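You operate a simulated robot arm through the tools that you are given. There is no shell and no other tool. Be economical: measure what you need, move in short steps, check, and stop when the job is done.

You run a simulated robot arm. Do the job below in one go: nothing can be reset, and whatever is moved stays where it is left.

Task
Set the dial gauge against the steel collar on the crank stand.
Fine: tighten the blue collar knob, crank half a turn so the arm points away from the edge, then move the gauge up till its pointer stands between 2 and 8. Set down upright: dial gauge.
Where things are to end (x, y in the base frame): dial gauge within 25 mm of [500, -250].

The check looks at the end state, three seconds after you hand in, the way a careful person would. Anything else that was tipped, shoved, dropped, spilled or broken makes it a failure.

Robot
A 7-joint arm with a two-finger parallel gripper, fixed in place. Base frame: the origin is at the foot of the arm, x ahead of it, y to its left, z up; the work surface is at about z = 0. Lengths are in mm, angles in degrees, forces in N, time in s.
With the tool pointing down near the work surface it reaches from about 220 to 580 mm from the base axis. Its first joint turns from -66.0 to 66.0 degrees. Payload 2.5 kg.
The tool frame sits at the grasp point between the pads (the TCP): z along the fingers, y along the line on which they close. The tips reach 23 mm beyond it. The gripper opens to 94 mm. The fingers are 38 mm wide and 10 mm thick; the gripper's body (54 by 96 mm) begins 39 mm behind the TCP.
Orientation is told as [roll, pitch, yaw] about the base's x, y, z axes, in that order, counted from this pose: with the fingers straight down and closing along the base's y, the tool's x points along the base's -x, its y along +y and its z along -z.

Tools
- The arm moves only by the tool step_arm. Its argument "steps" is text: rows parted by semicolons, each of 7 numbers parted by spaces: the shift along the tool's x, y, z in mm, then the turn, a rotation vector about the tool's x, y, z in degrees, then the closure, from 0 (fully open) to 1 (shut). In form: x y z rx ry rz gripper; .... A call has 1 to 20 rows; each row shifts and turns the commanded pose from where the row before left it, along the tool's axes as they then stand. Each row takes 0.2 s and may step no farther than 50 mm and 8.6 degrees from the row before; otherwise, or with a gripper value out of range, the whole call is refused. A pose out of reach is approached as far as the arm can. The call stops where the force on the tool passes 40 N (or 10 N more than at its start, if that is more) or the arm is blocked; 0.2 s more then pass. The fingers move at their own pace (about 108 mm/s each) and stop on an object; they squeeze with about 30 N. The grip force told is the motor's: it shows also when the fingers shut on nothing. Time passes only in rows, and 0.2 s behind the last, so rows that do not move let the fingers close. The reply holds the time, the measured pose of the TCP, the force on the tool along the base axes, the opening and the grip force, in the units named above and with some noise, with the torque about the TCP (base axes, N m) and any sound that the robot's microphone picked up.
- Cameras (640 x 400 px; columns grow to the right, rows downward): "scene" is fixed at [124, -413.7, 541.1]; the picture's right is [0.76, -0.66, 0.00], its down [-0.40, -0.46, -0.80] and it looks along [0.52, 0.60, -0.61] (base axes); focal length 240 px, centre (320, 200). "wrist" rides on the gripper at [86, 16, -74] in the tool frame; the picture's right is [-0.18, 0.98, 0.00], its down [-0.58, -0.11, -0.81] and it looks along [-0.79, -0.15, 0.59] (tool axes); focal length 243 px, centre (320, 200). There is no depth. A picture from a camera that has moved, and an enlarged one, comes with that camera's place and axes in the base frame and with its lens.
- camera(camera): a new picture of that camera. The clock stands still meanwhile.
- close_up(camera, box): a new picture of the part [left, top, right, bottom] of that camera's present view, enlarged. The clock stands still meanwhile.
- close_job(): hands the job in; it is judged then, once.

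Work in short steps. Places have to be worked out from the pictures, the camera data and where the tool is seen: move nearer, look again, correct. Check each grasp and each placing, and mend what went wrong. You have 120 turns and 84 pictures in all, those below and enlarged ones among them. Open the gripper and draw the arm clear of the work before you hand the job in, unless the task says otherwise; then end with one line.

The tools are called as name(argument=value, ...) on one line, values as JSON. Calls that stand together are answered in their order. step_arm: Moves the arm, as the interface text tells. Its arguments: {"type":"object","properties":{"steps":{"type":"string"}},"required":["steps"]} The other tools are called the same way: camera (camera) takes a picture; close_up (camera, box) takes an enlarged picture of a part of a camera's view; close_job () hands the job in.

At the start:

```text
time: 0.0
tool_pos: [249.6, -225.9, 408.4]
tool_rot: [0.1, 0.0, 0.0]
contact_force: [0.5, 0.0, -0.5]
wrist_torque: [0.03, 0.0, 0.02]
grip_width: 94.1
finger_force: 0.1
```

scene: 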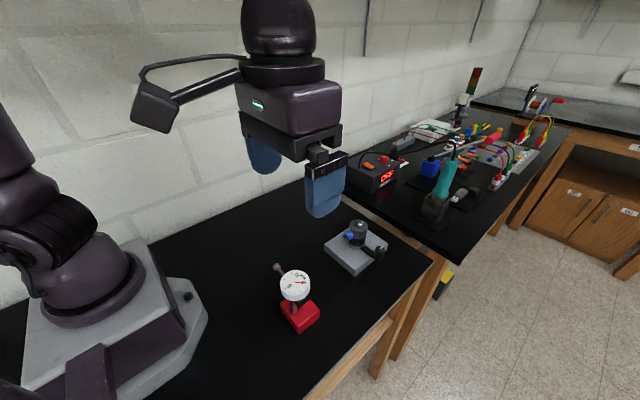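
wrist: 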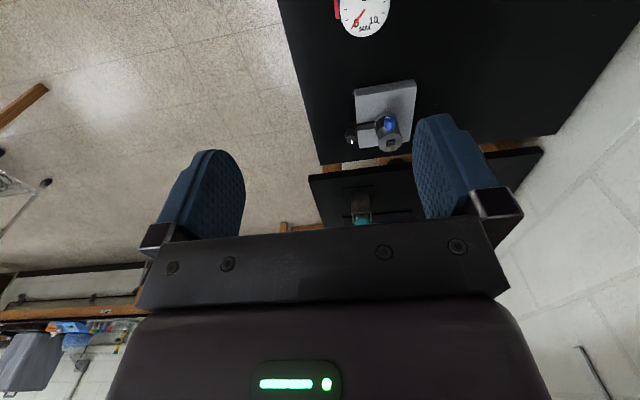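

I'll take a closer look at the stand and the gauge before moving.

close_up(camera="scene", box=[310, 205, 406, 285])

close_up(camera="scene", box=[252, 255, 348, 335])

close_up(camera="wrist", box=[320, 0, 440, 160])

```text
5.00 times, centred on (358, 245) of scene
camera zoom: at [124.0, -413.7, 541.1], right [0.76, -0.66, 0.0], down [-0.4, -0.46, -0.8], along [0.52, 0.6, -0.61], focal length 1198 px, centre (130, -25)
```

zoom: 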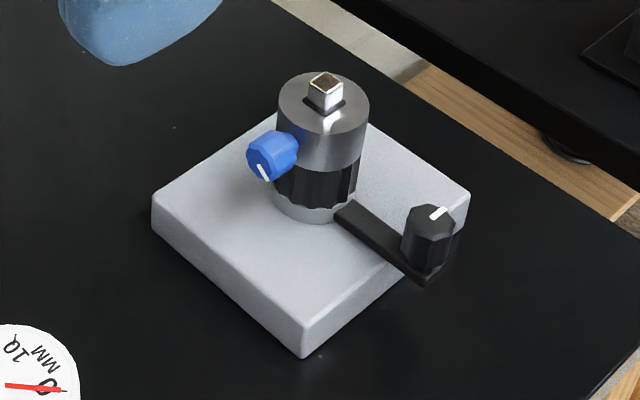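

```text
5.00 times, centred on (300, 295) of scene
camera zoom: at [124.0, -413.7, 541.1], right [0.76, -0.66, 0.0], down [-0.4, -0.46, -0.8], along [0.52, 0.6, -0.61], focal length 1198 px, centre (420, -275)
```

zoom: 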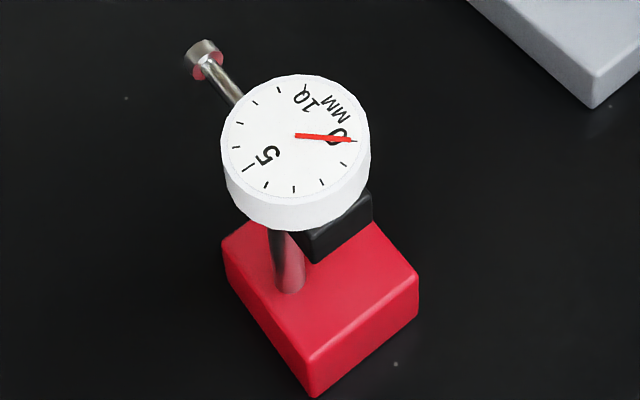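

```text
2.50 times, centred on (380, 80) of wrist
camera zoom: at [163.7, -208.4, 481.3], right [0.18, 0.98, 0.0], down [0.58, -0.11, 0.81], along [0.79, -0.15, -0.59], focal length 606 px, centre (170, 500)
```

zoom: 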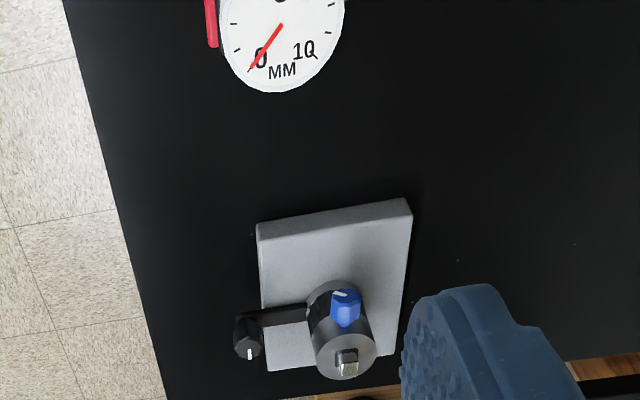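

The stand's axis is near (503,-134), and the blue knob is near (460,-132,86), pointing toward -x. The crank knob is near (510,-205), and the gauge base is near (264,-185) with its plunger toward +y. I'll move above the blue knob and look.

step_arm(steps="-28 13.3 28 0 0 0 0;-28 13.3 28 0 0 0 0;-28 13.3 28 0 0 0 0;-28 13.3 28 0 0 0 0;-28 13.3 28 0 0 0 0;-28 13.3 28 0 0 0 0;-28 13.3 28 0 0 0 0;0 0 0 0 0 0 0")

camera(camera="wrist")

camera(camera="scene")

```text
time: 1.8
tool_pos: [446.2, -133.7, 210.1]
tool_rot: [-0.1, 0.0, 0.0]
contact_force: [0.0, -0.5, 0.3]
wrist_torque: [0.03, 0.0, 0.0]
grip_width: 93.9
finger_force: 0.0
```

```text
78 pictures are left
camera wrist: at [359.7, -116.2, 283.3], right [0.18, 0.98, 0.0], down [0.58, -0.11, 0.81], along [0.79, -0.15, -0.59], focal length 243 px, centre (320, 200)
```

wrist: 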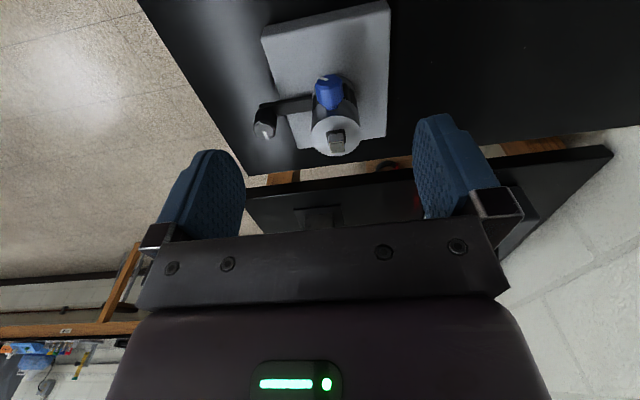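

```text
77 pictures are left
```

scene: 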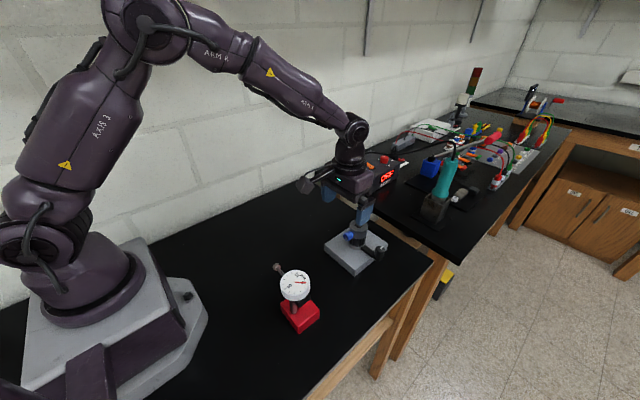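

A wrist close-up will give me the knob position and the mark.

close_up(camera="wrist", box=[240, 0, 400, 160])

```text
2.50 times, centred on (320, 80) of wrist
camera zoom: at [359.7, -116.2, 283.3], right [0.18, 0.98, 0.0], down [0.58, -0.11, 0.81], along [0.79, -0.15, -0.59], focal length 606 px, centre (320, 500)
```

zoom: 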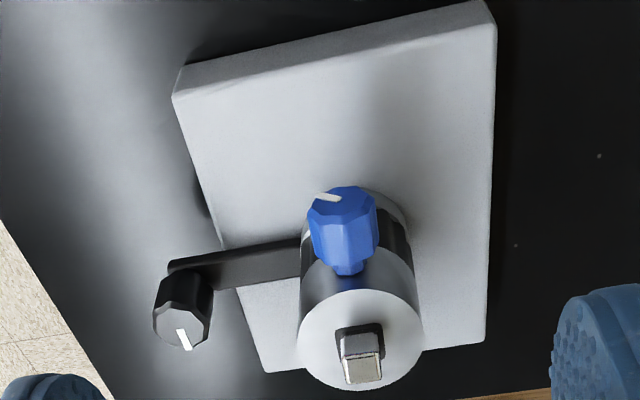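

The knob centre is about (466,-131,87) with a diameter of about 24, and its axis runs along x. I'll grip it like a wrench from above, starting tilted 40° toward +y and swinging toward -y, which is clockwise seen from the knob's front. First I go to the pre-grip pose.

step_arm(steps="-6.5 30.4 0 0 0 0 0.4;-6.5 30.4 0 0 0 0 0.4;0 0 27 0 0 0 0.4;0 0 27 0 0 0 0.4;0 0 0 8 0 0 0.4;0 0 0 8 0 0 0.4;0 0 0 8 0 0 0.4;0 0 0 8 0 0 0.4;0 0 0 8 0 0 0.4;0 0 0 0 0 0 0.4")

camera(camera="wrist")

close_up(camera="scene", box=[270, 150, 430, 290])

```text
time: 4.0
tool_pos: [458.8, -71.6, 157.6]
tool_rot: [-40.1, 0.0, 0.0]
contact_force: [-0.2, -0.2, 0.3]
wrist_torque: [0.01, 0.04, 0.0]
grip_width: 56.4
finger_force: 0.0
```

```text
75 pictures are left
camera wrist: at [372.9, -10.4, 203.0], right [0.18, 0.75, -0.63], down [0.58, 0.44, 0.69], along [0.79, -0.49, -0.36], focal length 243 px, centre (320, 200)
```

wrist: 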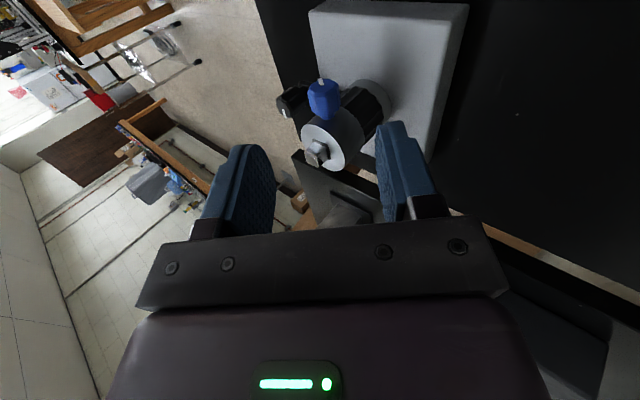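

```text
2.86 times, centred on (350, 220) of scene
camera zoom: at [124.0, -413.7, 541.1], right [0.76, -0.66, 0.0], down [-0.4, -0.46, -0.8], along [0.52, 0.6, -0.61], focal length 684 px, centre (234, 143)
```

zoom: 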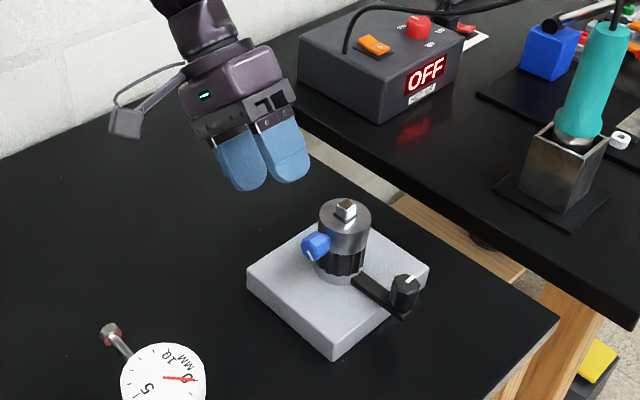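

Triangulation puts the knob centre at about (469,-128.5,87.5). I'll advance along the tool axis onto it, then close.

step_arm(steps="-2 1.5 20 0 0 0 0.4;0 0 20 0 0 0 0.4;0 0 20 0 0 0 0.4;0 0 15 0 0 0 0.4;0 0 15 0 0 0 0.4;0 0 0 0 0 0 0.4")

close_up(camera="wrist", box=[200, 20, 440, 220])

close_up(camera="scene", box=[310, 205, 406, 285])

```text
time: 5.4
tool_pos: [461.9, -129.1, 87.9]
tool_rot: [-40.1, 0.0, 0.0]
contact_force: [0.6, -0.1, -0.2]
wrist_torque: [0.01, 0.0, -0.01]
grip_width: 56.3
finger_force: 0.0
```

```text
2.00 times, centred on (320, 120) of wrist
camera zoom: at [375.3, -66.9, 133.7], right [0.18, 0.75, -0.63], down [0.58, 0.43, 0.69], along [0.79, -0.49, -0.36], focal length 485 px, centre (320, 360)
```

zoom: 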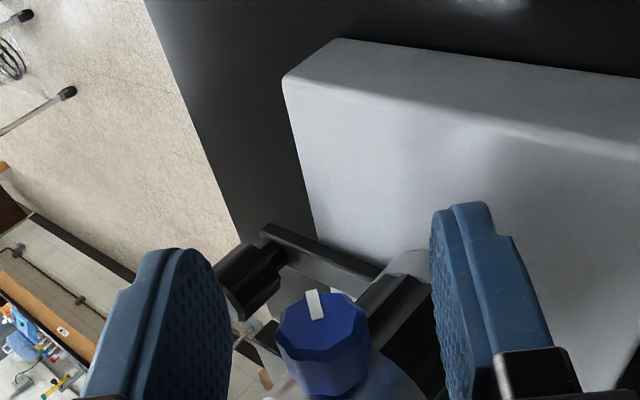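

```text
5.00 times, centred on (358, 245) of scene
camera zoom: at [124.0, -413.7, 541.1], right [0.76, -0.66, 0.0], down [-0.4, -0.46, -0.8], along [0.52, 0.6, -0.61], focal length 1198 px, centre (130, -25)
```

zoom: 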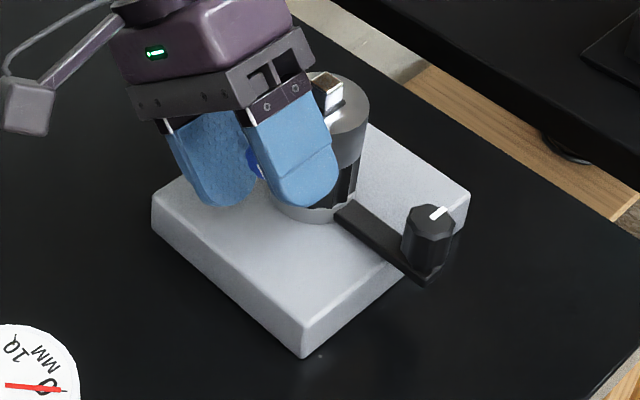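

The knob sits between the pads, so I'll close on it.

step_arm(steps="0 0 0 0 0 0 0.6;0 0 0 0 0 0 0.75;0 0 0 0 0 0 0.9;0 0 0 0 0 0 0.9")

close_up(camera="wrist", box=[200, 20, 440, 220])

```text
time: 6.4
tool_pos: [460.0, -127.4, 87.8]
tool_rot: [-40.1, 0.0, 0.0]
contact_force: [-1.1, -1.3, 0.8]
wrist_torque: [0.02, -0.05, -0.05]
grip_width: 20.5
finger_force: 29.8
```

```text
2.00 times, centred on (320, 120) of wrist
camera zoom: at [375.3, -66.9, 133.9], right [0.18, 0.75, -0.63], down [0.58, 0.43, 0.69], along [0.79, -0.49, -0.36], focal length 485 px, centre (320, 360)
```

zoom: 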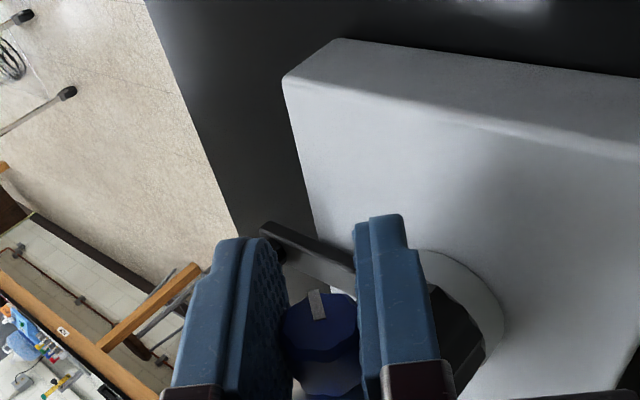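

I have the knob gripped at 20.5 mm. I'll turn it clockwise in small steps and watch the torque.

step_arm(steps="0 0 0 -5 0 0 0.9;0 0 0 -5 0 0 0.9;0 0 0 -5 0 0 0.9;0 0 0 -5 0 0 0.9")

```text
time: 7.4
tool_pos: [462.0, -130.2, 87.8]
tool_rot: [-20.0, 0.0, -0.1]
contact_force: [-0.3, -0.4, 9.8]
wrist_torque: [0.01, -0.31, -0.06]
grip_width: 20.7
finger_force: 30.2
```

The turn is going smoothly, though there is a slight upward force, so I'll ease up by about 1 mm while turning on.

step_arm(steps="0 0 -0.5 -5 0 0 0.9;0 0 -0.5 -5 0 0 0.9;0 0 0 -5 0 0 0.9;0 0 0 -5 0 0 0.9")

close_up(camera="wrist", box=[200, 20, 440, 220])

```text
time: 8.4
tool_pos: [461.3, -129.5, 89.9]
tool_rot: [0.1, 0.0, -0.1]
contact_force: [1.1, -3.3, 3.3]
wrist_torque: [-0.02, -0.21, -0.16]
grip_width: 20.1
finger_force: 29.9
```

```text
2.00 times, centred on (320, 120) of wrist
camera zoom: at [374.8, -110.6, 162.2], right [0.18, 0.98, 0.0], down [0.58, -0.11, 0.81], along [0.79, -0.15, -0.59], focal length 485 px, centre (320, 360)
```

zoom: 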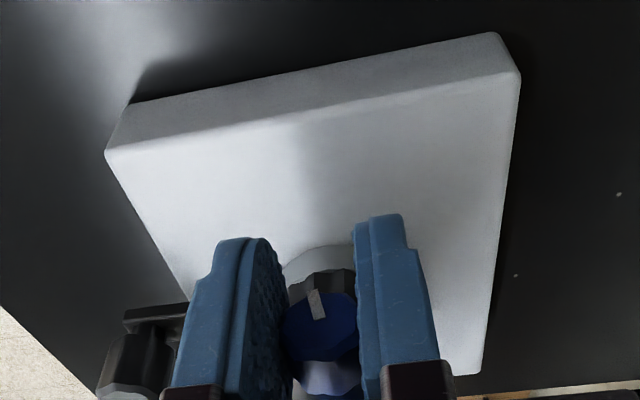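

The mark stays fixed relative to the gripper, so the knob is turning with it. I'll continue.

step_arm(steps="0 0 0 -5 0 0 0.9;0 0 0 -5 0 0 0.9;0 0 0 -5 0 0 0.9;0 0 0 -5 0 0 0.9;0 0 0 -5 0 0 0.9;0 0 0 -5 0 0 0.9")

close_up(camera="wrist", box=[200, 20, 440, 220])

```text
time: 9.8
tool_pos: [460.0, -128.1, 88.2]
tool_rot: [30.0, 0.0, -0.1]
contact_force: [-2.2, -7.7, 3.4]
wrist_torque: [-0.02, -0.24, -0.37]
grip_width: 20.2
finger_force: 29.8
```

```text
2.00 times, centred on (320, 120) of wrist
camera zoom: at [374.4, -150.8, 160.3], right [0.19, 0.85, 0.49], down [0.58, -0.5, 0.64], along [0.79, 0.17, -0.59], focal length 485 px, centre (320, 360)
```

zoom: 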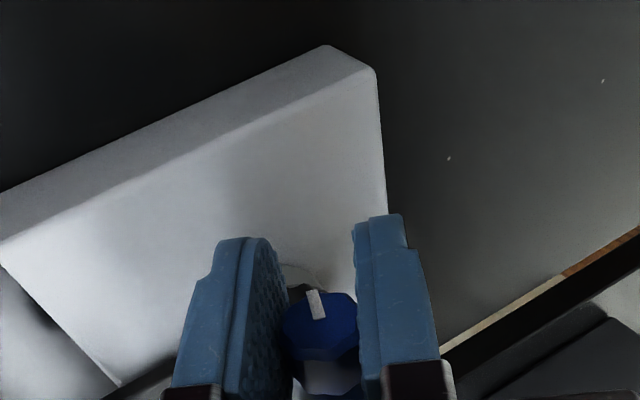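

Still following, with about 8 N sideways. I'll ease toward -y and keep turning.

step_arm(steps="0 -0.7 0 -5 0 0 0.9;0 -0.7 0 -5 0 0 0.9;0 0 0 -5 0 0 0.9;0 0 0 -5 0 0 0.9;0 0 0 -5 0 0 0.9;0 0 0 -5 0 0 0.9")

close_up(camera="wrist", box=[200, 20, 440, 220])

close_up(camera="scene", box=[270, 150, 430, 290])

```text
time: 11.2
tool_pos: [460.9, -128.2, 87.3]
tool_rot: [60.2, 0.0, 0.0]
contact_force: [-4.0, -2.9, 3.8]
wrist_torque: [0.01, -0.1, -0.15]
grip_width: 20.4
finger_force: 29.9
```

```text
2.00 times, centred on (320, 120) of wrist
camera zoom: at [374.9, -185.0, 137.9], right [0.18, 0.49, 0.85], down [0.58, -0.75, 0.31], along [0.79, 0.44, -0.42], focal length 485 px, centre (320, 360)
```

zoom: 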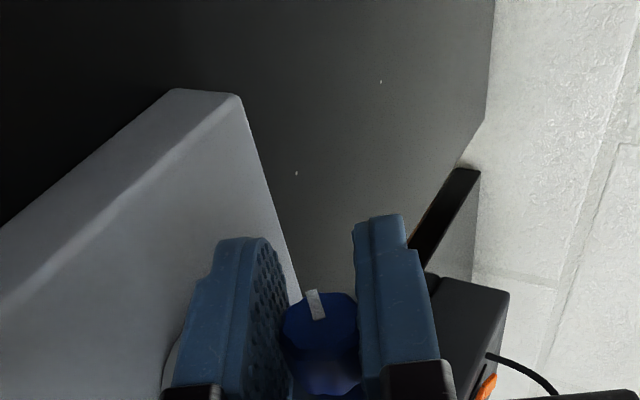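

```text
2.86 times, centred on (350, 220) of scene
camera zoom: at [124.0, -413.7, 541.1], right [0.76, -0.66, 0.0], down [-0.4, -0.46, -0.8], along [0.52, 0.6, -0.61], focal length 684 px, centre (234, 143)
```

zoom: 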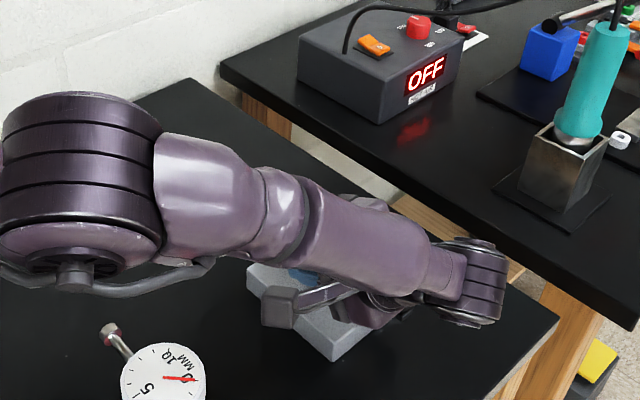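

It has turned 100° with no stop so far. I'll open, rotate back 100° in place and regrip.

step_arm(steps="0 0 0 0 0 0 0.55;0 0 0 0 0 0 0.55;2 0 0 8.3 0 0 0.55;0 0 0 8.3 0 0 0.55;0 0 0 8.3 0 0 0.55;0 0 0 8.3 0 0 0.55;0 0 0 8.3 0 0 0.55;0 0 0 8.3 0 0 0.55;0 0 0 8.3 0 0 0.55;0 0 0 8.3 0 0 0.55;0 0 0 8.3 0 0 0.55;0 0 0 8.3 0 0 0.55;0 0 0 8.3 0 0 0.55;-2 0 0 8.3 0 0 0.55;0 0 0 0 0 0 0.55")

close_up(camera="wrist", box=[200, 20, 440, 220])

```text
time: 14.4
tool_pos: [461.1, -130.5, 86.8]
tool_rot: [-39.7, 0.0, 0.1]
contact_force: [0.0, 0.6, 0.2]
wrist_torque: [0.0, 0.02, -0.01]
grip_width: 42.4
finger_force: 0.2
```

```text
2.00 times, centred on (320, 120) of wrist
camera zoom: at [374.9, -68.9, 134.2], right [0.18, 0.76, -0.63], down [0.58, 0.43, 0.69], along [0.79, -0.49, -0.36], focal length 485 px, centre (320, 360)
```

zoom: 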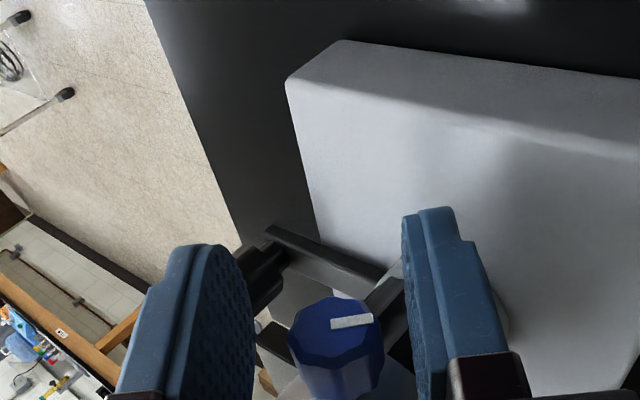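

The mark shows a real clockwise turn of about 95°. I'll regrip and turn further.

step_arm(steps="0 1 -1 0 0 0 0.7;0 0 0 0 0 0 0.9;0 0 0 0 0 0 0.9;0 0 0 0 0 0 0.9;0 0 0 -5 0 0 0.9;0 0 0 -5 0 0 0.9;0 0 0 -5 0 0 0.9;0 0 0 -5 0 0 0.9")

close_up(camera="wrist", box=[200, 20, 440, 220])

```text
time: 16.2
tool_pos: [460.7, -127.5, 86.9]
tool_rot: [-19.6, 0.0, 0.0]
contact_force: [-0.7, -0.7, -0.9]
wrist_torque: [-0.01, 0.06, -0.05]
grip_width: 20.5
finger_force: 29.8
```

```text
2.00 times, centred on (320, 120) of wrist
camera zoom: at [374.7, -86.7, 152.1], right [0.18, 0.93, -0.33], down [0.58, 0.17, 0.8], along [0.79, -0.34, -0.51], focal length 485 px, centre (320, 360)
```

zoom: 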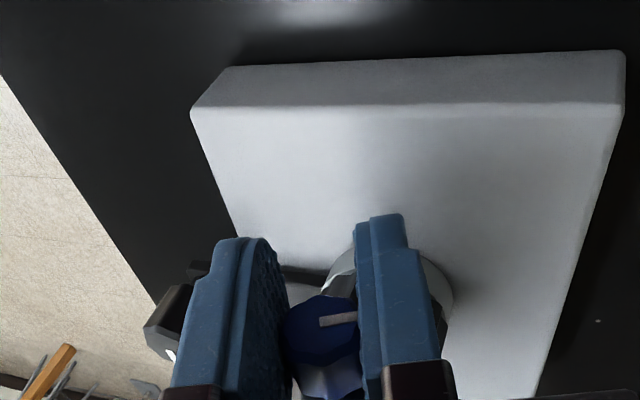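

Forces are low and the knob is following. I'll carry on in two batches.

step_arm(steps="0 0 0 -5 0 0 0.9;0 0 0 -5 0 0 0.9;0 0 0 -5 0 0 0.9;0 0 0 -5 0 0 0.9;0 0 0 -5 0 0 0.9;0 0 0 -5 0 0 0.9;0 0 0 -5 0 0 0.9;0 0 0 -5 0 0 0.9")

close_up(camera="wrist", box=[200, 20, 440, 220])

step_arm(steps="0 0 0 -5 0 0 0.9;0 0 0 -5 0 0 0.9;0 0 0 -5 0 0 0.9;0 0 0 -5 0 0 0.9;0 0 0 -5 0 0 0.9;0 0 0 -5 0 0 0.9;0 0 0 -5 0 0 0.9;0 0 0 -5 0 0 0.9")

close_up(camera="wrist", box=[200, 20, 440, 220])

```text
time: 18.0
tool_pos: [460.7, -129.2, 88.6]
tool_rot: [20.4, 0.0, -0.1]
contact_force: [0.0, -5.3, 2.5]
wrist_torque: [-0.16, -0.12, -0.27]
grip_width: 20.3
finger_force: 29.6
```

```text
2.00 times, centred on (320, 120) of wrist
camera zoom: at [374.8, -138.3, 162.6], right [0.18, 0.92, 0.34], down [0.58, -0.38, 0.72], along [0.79, 0.07, -0.6], focal length 485 px, centre (320, 360)
```

zoom: 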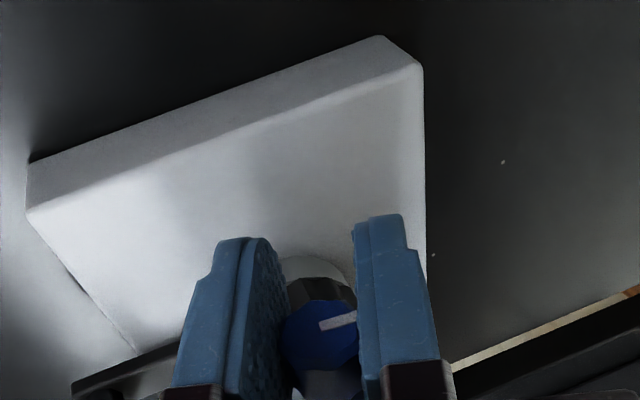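

```text
time: 19.8
tool_pos: [461.3, -126.5, 87.6]
tool_rot: [60.6, 0.0, 0.0]
contact_force: [1.1, 2.8, -2.2]
wrist_torque: [-0.23, 0.2, 0.21]
grip_width: 20.5
finger_force: 29.8
```

```text
2.00 times, centred on (320, 120) of wrist
camera zoom: at [374.7, -183.3, 138.4], right [0.18, 0.48, 0.86], down [0.58, -0.76, 0.3], along [0.79, 0.44, -0.42], focal length 485 px, centre (320, 360)
```

zoom: 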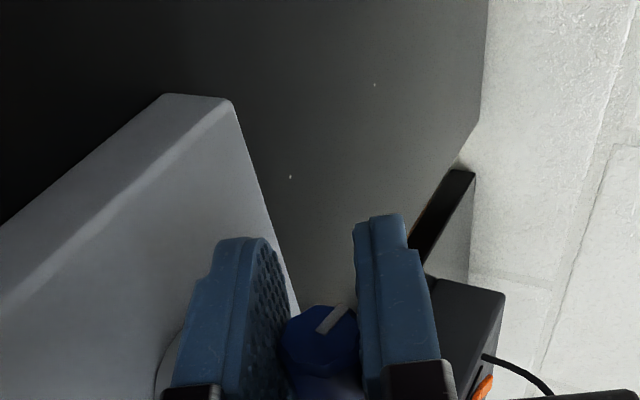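

A torque of 0.23 N m has appeared, and the mark has started to lag the gripper, so the knob is reaching its stop. I'll regrip upright and check with another short turn.

step_arm(steps="0 0 0 0 0 0 0.55;0 0 0 0 0 0 0.55;2 0 0 8 0 0 0.55;0 0 0 8 0 0 0.55;0 0 0 8 0 0 0.55;0 0 0 8 0 0 0.55;0 0 0 8 0 0 0.55;0 0 0 8 0 0 0.55;-2 0 0 8 0 0 0.55;0 -1 0 4.5 0 0 0.55;0 0 0 0 0 0 0.8;0 0 0 0 0 0 0.9;0 0 0 0 0 0 0.9;0 0 0 0 0 0 0.9")

close_up(camera="wrist", box=[200, 20, 440, 220])

step_arm(steps="0 0 0 -5 0 0 1;0 0 0 -5 0 0 1;0 0 0 -5 0 0 1;0 0 0 -5 0 0 1")

close_up(camera="wrist", box=[200, 20, 440, 220])

```text
time: 22.8
tool_pos: [459.7, -128.8, 88.2]
tool_rot: [-0.1, 0.0, 0.0]
contact_force: [0.4, -0.5, 0.8]
wrist_torque: [0.02, -0.06, -0.02]
grip_width: 20.6
finger_force: 30.3
```

```text
2.00 times, centred on (320, 120) of wrist
camera zoom: at [374.3, -111.3, 161.6], right [0.18, 0.98, 0.0], down [0.58, -0.11, 0.81], along [0.79, -0.15, -0.59], focal length 485 px, centre (320, 360)
```

zoom: 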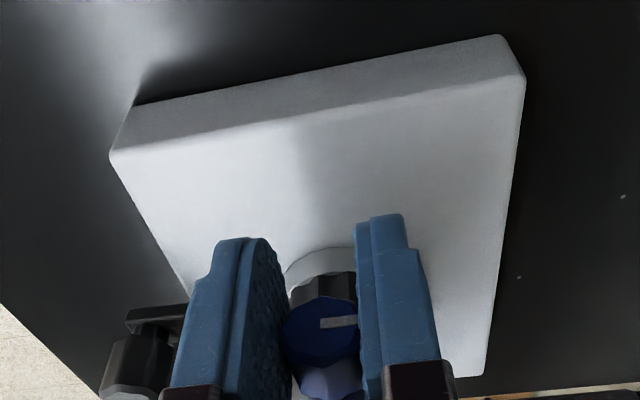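

```text
time: 23.8
tool_pos: [461.4, -129.1, 87.8]
tool_rot: [19.9, -0.1, -0.1]
contact_force: [1.0, -2.8, 3.4]
wrist_torque: [-0.17, -0.14, -0.14]
grip_width: 20.4
finger_force: 29.9
```

```text
2.00 times, centred on (320, 120) of wrist
camera zoom: at [374.2, -138.1, 162.6], right [0.18, 0.92, 0.34], down [0.58, -0.38, 0.72], along [0.79, 0.06, -0.61], focal length 485 px, centre (320, 360)
```

zoom: 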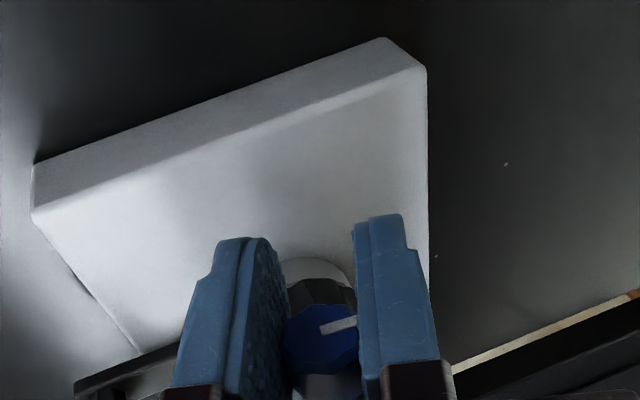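

At the same tilt of 20° the mark is in the same place with the same torque (~0.17), so the stop is near here. I'll press on another 20° to confirm.

step_arm(steps="0 0 0 -4 0 0 1;0 0 0 -4 0 0 1;0 0 0 -4 0 0 1;0 0 0 -4 0 0 1;0 0 0 -4 0 0 1")

close_up(camera="wrist", box=[200, 20, 440, 220])

```text
time: 25.0
tool_pos: [459.9, -127.9, 87.5]
tool_rot: [40.0, 0.0, 0.0]
contact_force: [-2.0, 0.8, 0.4]
wrist_torque: [-0.18, 0.08, 0.04]
grip_width: 20.9
finger_force: 30.2
```

```text
2.00 times, centred on (320, 120) of wrist
camera zoom: at [374.4, -162.4, 154.0], right [0.18, 0.75, 0.63], down [0.58, -0.6, 0.55], along [0.79, 0.27, -0.55], focal length 485 px, centre (320, 360)
```

zoom: 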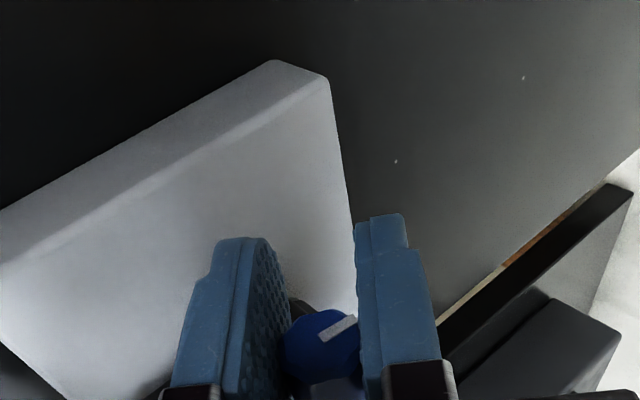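

The knob slips in the pads and turns no further, so the collar is tight. I'll release, back off and come upright.

step_arm(steps="0 0 0 0 0 0 0.4;0 0 0 0 0 0 0.4;2 0 -20 0 0 0 0.4;0 0 -30 0 0 0 0.4;0 0 -30 0 0 0 0.4;0 0 -30 8 0 0 0.4;0 0 -20 8 0 0 0.4;0 0 0 8 0 0 0.4;0 0 0 8 0 0 0.4;0 0 0 8 0 0 0.4;0 0 0 0 0 0 0.4")

close_up(camera="wrist", box=[220, 0, 460, 200])

close_up(camera="scene", box=[310, 205, 406, 285])

```text
time: 27.4
tool_pos: [459.1, -210.1, 189.9]
tool_rot: [-0.2, 0.0, 0.0]
contact_force: [0.5, 0.1, 0.7]
wrist_torque: [0.0, 0.03, 0.01]
grip_width: 56.4
finger_force: 0.1
```

```text
2.00 times, centred on (340, 100) of wrist
camera zoom: at [372.5, -192.4, 263.0], right [0.18, 0.98, 0.0], down [0.58, -0.11, 0.81], along [0.79, -0.15, -0.59], focal length 485 px, centre (280, 400)
```

zoom: 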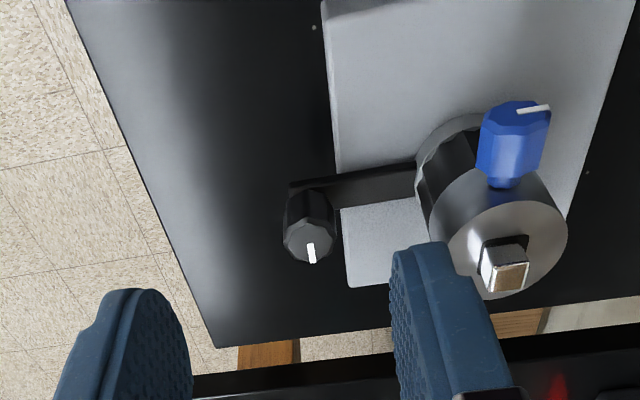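

```text
5.00 times, centred on (358, 245) of scene
camera zoom: at [124.0, -413.7, 541.1], right [0.76, -0.66, 0.0], down [-0.4, -0.46, -0.8], along [0.52, 0.6, -0.61], focal length 1198 px, centre (130, -25)
```

zoom: 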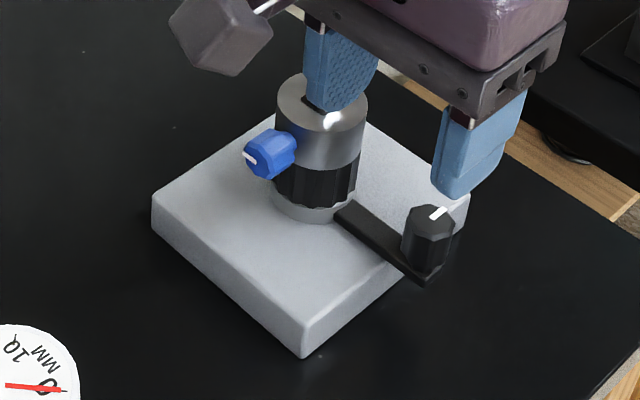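

The blue knob is now tight. The crank knob is at about (511,-204) with its top at z≈68, and the axis is near (505,-131). I'll move above the crank knob and yaw +90° so the pads close tangentially to its circle.

step_arm(steps="-26 3 0 0 0 -8.2 0.4;0 0 0 0 0 -8.2 0.4;0 0 0 0 0 -8.2 0.4;0 0 0 0 0 -8.2 0.4;0 0 0 0 0 -8.2 0.4;0 0 0 0 0 -8.2 0.4;0 0 0 0 0 -8.2 0.4;0 0 0 0 0 -8.2 0.4;0 0 0 0 0 -8.2 0.4;0 0 0 0 0 -8.2 0.4;0 0 0 0 0 -8 0.4;0 0 0 0 0 0 0.4")

camera(camera="wrist")

```text
time: 30.0
tool_pos: [484.8, -207.3, 189.3]
tool_rot: [0.0, 0.2, 90.1]
contact_force: [0.1, 0.4, -0.2]
wrist_torque: [0.01, -0.01, -0.01]
grip_width: 56.6
finger_force: 0.1
```

```text
57 pictures are left
camera wrist: at [469.0, -292.5, 263.1], right [-0.98, 0.18, 0.0], down [0.11, 0.58, 0.81], along [0.15, 0.79, -0.59], focal length 243 px, centre (320, 200)
```

wrist: 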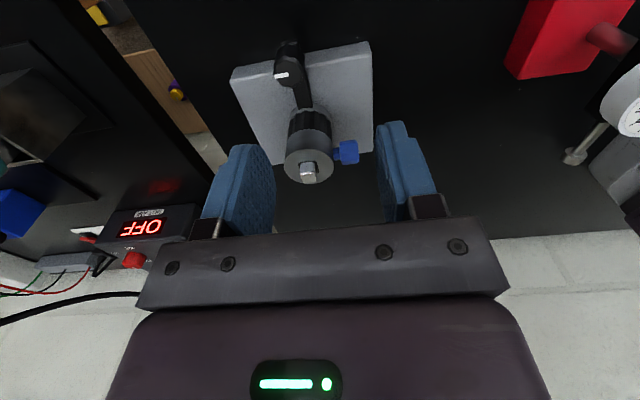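

Yaw works. I'll move over the crank knob (513,-204) and descend to z≈66.

step_arm(steps="-3.3 -28 30 0 0 0 0.4;0 0 40 0 0 0 0.4;0 0 20 0 0 0 0.4;0 0 0 0 0 0 0.4")

close_up(camera="wrist", box=[200, 0, 440, 200])

close_up(camera="scene", box=[310, 185, 430, 285])

```text
time: 31.0
tool_pos: [513.2, -202.3, 99.4]
tool_rot: [0.0, 0.1, 90.0]
contact_force: [-0.1, -0.6, 0.2]
wrist_torque: [0.0, 0.02, 0.02]
grip_width: 56.5
finger_force: 0.0
```

```text
2.00 times, centred on (320, 100) of wrist
camera zoom: at [496.3, -288.8, 173.3], right [-0.98, 0.18, 0.0], down [0.11, 0.58, 0.81], along [0.15, 0.79, -0.59], focal length 485 px, centre (320, 400)
```

zoom: 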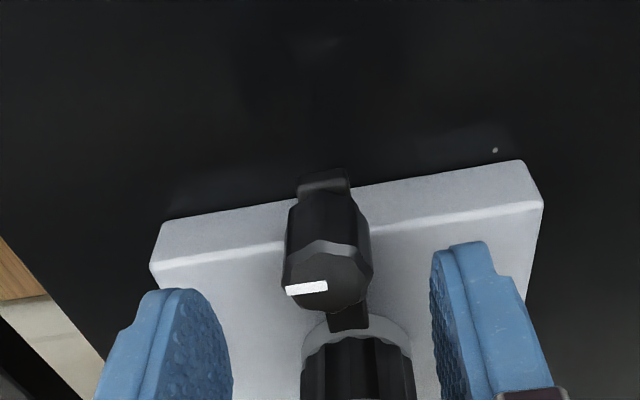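

```text
4.00 times, centred on (370, 235) of scene
camera zoom: at [124.0, -413.7, 541.1], right [0.76, -0.66, 0.0], down [-0.4, -0.46, -0.8], along [0.52, 0.6, -0.61], focal length 958 px, centre (120, 60)
```

zoom: 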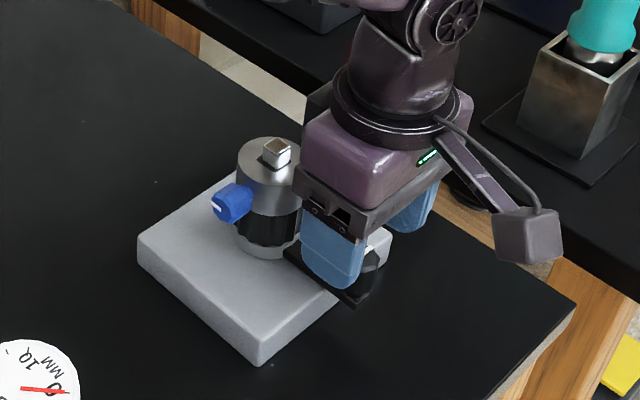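

The knob is at (510.5,-204). I'll descend and grip.

step_arm(steps="1.5 2 17 0 0 0 0.4;0 0 17 0 0 0 0.4;0 0 0 0 0 0 0.6;0 0 0 0 0 0 0.75;0 0 0 0 0 0 0.9;0 0 0 0 0 0 0.9")

close_up(camera="wrist", box=[200, 0, 440, 200])

```text
time: 32.4
tool_pos: [511.4, -205.5, 65.5]
tool_rot: [-0.1, 0.2, 90.0]
contact_force: [2.9, -0.6, -1.7]
wrist_torque: [-0.37, 0.32, -0.19]
grip_width: 23.7
finger_force: 44.9
```

```text
2.00 times, centred on (320, 100) of wrist
camera zoom: at [494.4, -290.9, 139.9], right [-0.98, 0.18, 0.0], down [0.11, 0.58, 0.81], along [0.15, 0.79, -0.59], focal length 485 px, centre (320, 400)
```

zoom: 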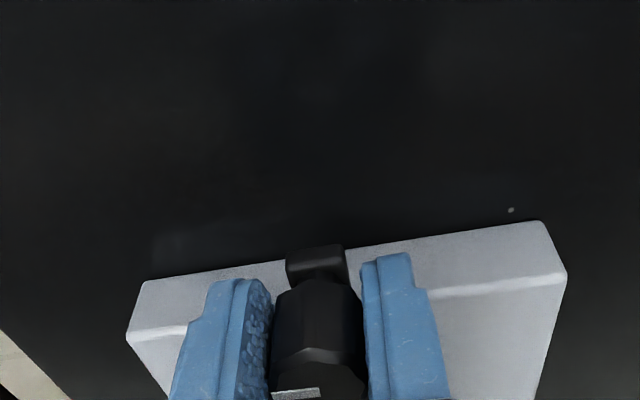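

The crank knob is gripped. I'll turn it clockwise from above about (505,-132), radius 73, and try three 6° rows first.

step_arm(steps="0.27 7.66 0 0 0 6 0.9;0.27 7.66 0 0 0 6 0.9;0.27 7.66 0 0 0 6 0.9;0 0 0 0 0 0 0.9")

close_up(camera="scene", box=[310, 185, 430, 285])

```text
time: 33.4
tool_pos: [487.3, -202.1, 64.7]
tool_rot: [0.0, -0.1, 72.1]
contact_force: [2.7, 15.7, 9.3]
wrist_torque: [-0.28, 0.65, 0.15]
grip_width: 23.8
finger_force: 45.0
```

```text
4.00 times, centred on (370, 235) of scene
camera zoom: at [124.0, -413.6, 541.1], right [0.76, -0.66, 0.0], down [-0.4, -0.46, -0.8], along [0.52, 0.6, -0.61], focal length 958 px, centre (120, 60)
```

zoom: 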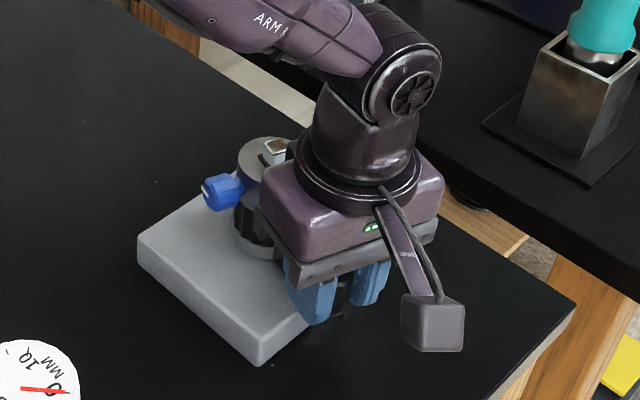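

The crank and collar turn together. The knob pulls inward with 15 N, so I'll reduce the radius slightly and continue.

step_arm(steps="-1.5 7.5 0 0 0 6 0.9;0.2 7.45 0 0 0 6 0.9;0.2 7.45 0 0 0 6 0.9;0.2 7.45 0 0 0 6 0.9;0 0 0 0 0 0 0.9")

```text
time: 34.6
tool_pos: [460.9, -189.7, 65.9]
tool_rot: [0.0, 0.1, 47.8]
contact_force: [12.3, 10.5, 3.5]
wrist_torque: [-0.26, 0.65, -0.15]
grip_width: 23.8
finger_force: 44.7
```

Still about 16 N inward. I'll trim another 2 mm inward and continue.

step_arm(steps="-2 7.3 0 0 0 6 0.9;-0.5 7.3 0 0 0 6 0.9;0 7.3 0 0 0 6 0.9;0 7.3 0 0 0 6 0.9;0 0 0 0 0 0 0.9")

close_up(camera="scene", box=[310, 185, 430, 285])

```text
time: 35.8
tool_pos: [442.6, -167.5, 66.0]
tool_rot: [-0.1, 0.3, 23.6]
contact_force: [-9.6, -6.0, 16.0]
wrist_torque: [0.19, 0.64, -0.02]
grip_width: 23.7
finger_force: 45.3
```

```text
4.00 times, centred on (370, 235) of scene
camera zoom: at [124.0, -413.7, 541.1], right [0.76, -0.66, 0.0], down [-0.4, -0.46, -0.8], along [0.52, 0.6, -0.61], focal length 958 px, centre (120, 60)
```

zoom: 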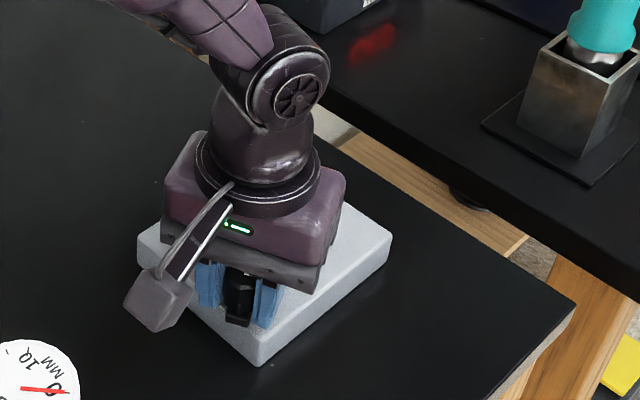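

Fitting the circle gives a centre of about (506,-133.5) and a radius of 72, with the crank now at about -152°. I'll continue with that radius.

step_arm(steps="1.5 7.53 -0.5 0 0 6 0.9;0.2 7.53 0 0 0 6 0.9;0.2 7.53 0 0 0 6 0.9;0.2 7.53 0 0 0 6 0.9;0.2 7.53 0 0 0 6 0.9;0 0 0 0 0 0 0.9")

```text
time: 37.2
tool_pos: [433.7, -128.1, 65.0]
tool_rot: [0.1, 0.3, -6.1]
contact_force: [-19.2, 0.5, 7.5]
wrist_torque: [0.35, 0.41, 0.01]
grip_width: 23.8
finger_force: 45.2
```

A pull of 19 N is outward, so I'll add 2 mm of radius and continue.

step_arm(steps="2 7.53 0 0 0 6 0.9;0.7 7.53 0 0 0 6 0.9;0.4 7.53 0 0 0 6 0.9;0.4 7.53 0 0 0 6 0.9;0.4 7.53 0 0 0 6 0.9;0 0 0 0 0 0 0.9")

close_up(camera="scene", box=[310, 185, 430, 285])

```text
time: 38.6
tool_pos: [444.2, -93.9, 65.0]
tool_rot: [0.0, -0.1, -36.1]
contact_force: [-13.3, 7.9, 12.4]
wrist_torque: [-0.17, -0.78, 0.01]
grip_width: 23.7
finger_force: 45.0
```

```text
4.00 times, centred on (370, 235) of scene
camera zoom: at [124.0, -413.7, 541.1], right [0.76, -0.66, 0.0], down [-0.4, -0.46, -0.8], along [0.52, 0.6, -0.61], focal length 958 px, centre (120, 60)
```

zoom: 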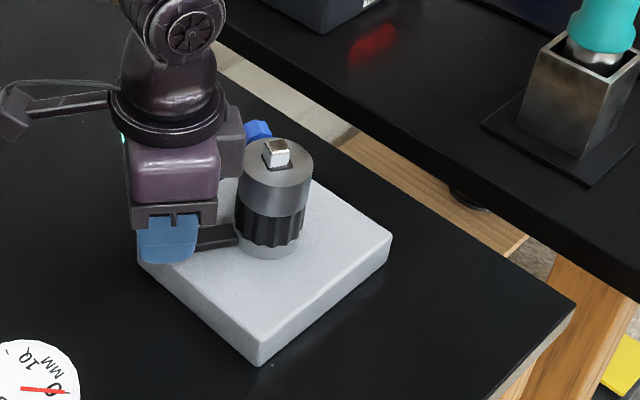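

Both turn well. The crank is now at about 147°, leaving 57°. I'll ease outward again and continue.

step_arm(steps="2 7.6 -0.5 0 0 6 0.9;0.5 7.6 0 0 0 6 0.9;0.4 7.6 0 0 0 6 0.9;0.4 7.6 0 0 0 6 0.9;0.4 7.6 0 0 0 6 0.9;0 0 0 0 0 0 0.9")

```text
time: 40.0
tool_pos: [467.0, -66.5, 65.8]
tool_rot: [-0.2, -0.1, -66.2]
contact_force: [-0.4, -3.4, -11.0]
wrist_torque: [-0.66, -0.43, -0.18]
grip_width: 23.3
finger_force: 45.1
```

Forces are low and the angle is about 120°. One more 30° brings it to +y.

step_arm(steps="0.2 7.6 0.3 0 0 6 0.9;0.2 7.6 0 0 0 6 0.9;0.2 7.6 0 0 0 6 0.9;0.2 7.6 0 0 0 6 0.9;0 0 0 0 0 0 0.9")

close_up(camera="scene", box=[310, 185, 430, 285])

```text
time: 41.2
tool_pos: [496.8, -55.6, 65.9]
tool_rot: [0.0, 0.2, -90.0]
contact_force: [-0.8, 9.5, 2.0]
wrist_torque: [0.92, 0.44, -0.02]
grip_width: 23.4
finger_force: 45.1
```

```text
4.00 times, centred on (370, 235) of scene
camera zoom: at [124.0, -413.7, 541.1], right [0.76, -0.66, 0.0], down [-0.4, -0.46, -0.8], along [0.52, 0.6, -0.61], focal length 958 px, centre (120, 60)
```

zoom: 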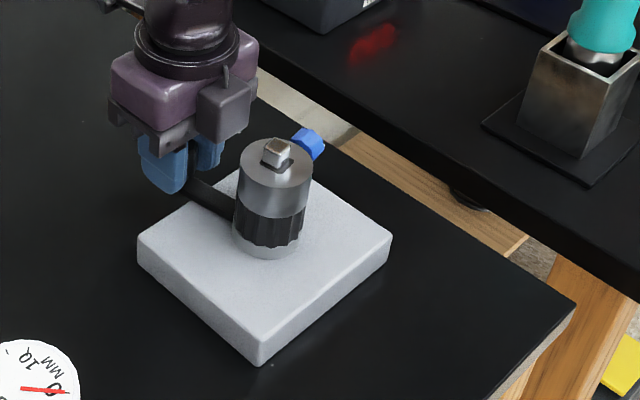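

That is exactly half a turn: the arm points toward +y, the collar turned with it (blue knob now at +x), and the plate is unmoved. I'll release and rise.

step_arm(steps="0 0 0 0 0 0 0.6;0 0 0 0 0 0 0.5;0 0 0 0 0 0 0.4;0 0 -30 0 0 0 0.4;0 0 -40 0 0 0 0.4;0 0 -40 0 0 0 0.4;0 0 0 0 0 0 0.4")

camera(camera="wrist")

close_up(camera="scene", box=[310, 185, 430, 285])

```text
time: 42.8
tool_pos: [496.2, -58.2, 176.9]
tool_rot: [0.0, -0.1, -90.0]
contact_force: [0.2, -0.2, -0.8]
wrist_torque: [-0.02, -0.04, -0.01]
grip_width: 56.3
finger_force: 0.0
```

```text
49 pictures are left
camera wrist: at [513.8, 29.9, 249.7], right [0.98, -0.18, 0.0], down [-0.11, -0.58, 0.81], along [-0.15, -0.79, -0.59], focal length 243 px, centre (320, 200)
```

wrist: 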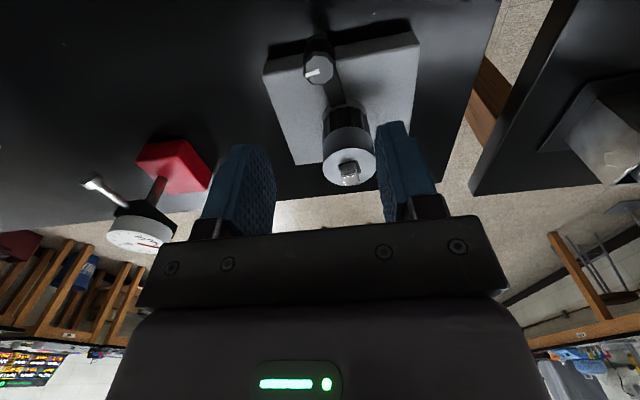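

```text
4.00 times, centred on (370, 235) of scene
camera zoom: at [124.0, -413.7, 541.1], right [0.76, -0.66, 0.0], down [-0.4, -0.46, -0.8], along [0.52, 0.6, -0.61], focal length 958 px, centre (120, 60)
```

zoom: 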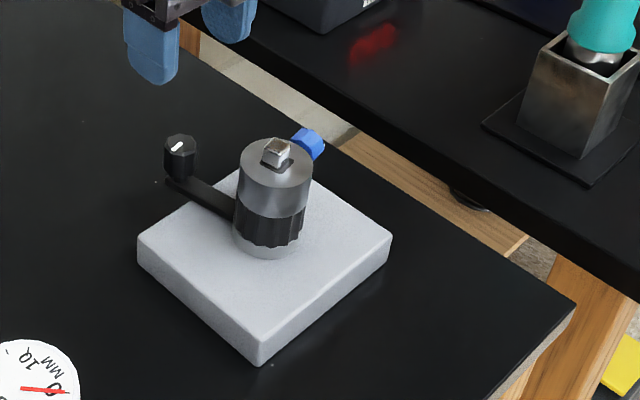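

The crank is done. I'll fly over the gauge at z≈250 to measure it, keeping yaw -90° so the pads close along x.

step_arm(steps="0 0 -36 0 0 0 0;0 0 -36 0 0 0 0;-20 -37 0 0 0 0 0;-20 -37 0 0 0 0 0;-20 -37 0 0 0 0 0;-20 -37 0 0 0 0 0;-20 -37 0 0 0 0 0;-5 -37 0 0 0 0 0;0 0 0 0 0 0 0")

camera(camera="wrist")

close_up(camera="scene", box=[242, 215, 358, 335])

```text
time: 44.8
tool_pos: [276.4, -162.1, 249.4]
tool_rot: [0.0, -0.1, -90.0]
contact_force: [-0.3, -0.7, 0.9]
wrist_torque: [0.01, 0.01, -0.02]
grip_width: 94.1
finger_force: 0.0
```

```text
47 pictures are left
camera wrist: at [293.0, -74.6, 322.6], right [0.98, -0.18, 0.0], down [-0.11, -0.58, 0.81], along [-0.15, -0.79, -0.59], focal length 243 px, centre (320, 200)
```

wrist: 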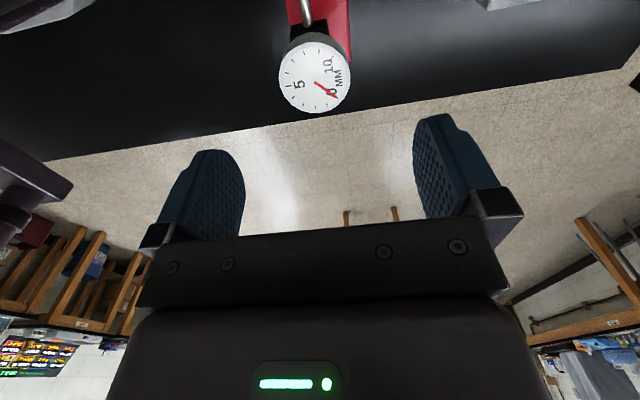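

```text
3.33 times, centred on (300, 275) of scene
camera zoom: at [124.0, -413.7, 541.1], right [0.76, -0.66, 0.0], down [-0.4, -0.46, -0.8], along [0.52, 0.6, -0.61], focal length 798 px, centre (387, -50)
```

zoom: 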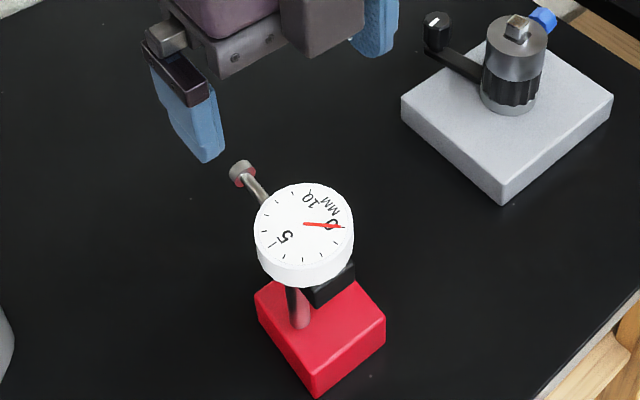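

I need the exact plunger height against the collar height. I'll move the camera low in front of the gauge to view the plunger tip.

step_arm(steps="34 0 0 0 0 0 0;34 0 0 0 0 0 0;34 0 0 0 0 0 0;0 0 40 0 0 0 0;0 0 40 0 0 0 0;0 0 20 0 0 0 0;0 0 0 0 0 0 0")

close_up(camera="wrist", box=[220, 60, 420, 240])

```text
time: 46.4
tool_pos: [274.6, -59.0, 145.9]
tool_rot: [0.0, -0.1, -90.0]
contact_force: [-0.1, -0.5, -0.1]
wrist_torque: [-0.02, -0.03, -0.01]
grip_width: 94.0
finger_force: 0.0
```

```text
2.22 times, centred on (320, 150) of wrist
camera zoom: at [291.3, 27.8, 220.6], right [0.98, -0.18, 0.0], down [-0.11, -0.58, 0.81], along [-0.15, -0.79, -0.59], focal length 539 px, centre (320, 311)
```

zoom: 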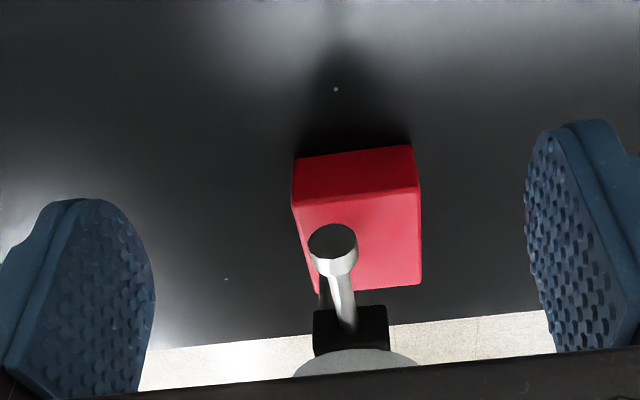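

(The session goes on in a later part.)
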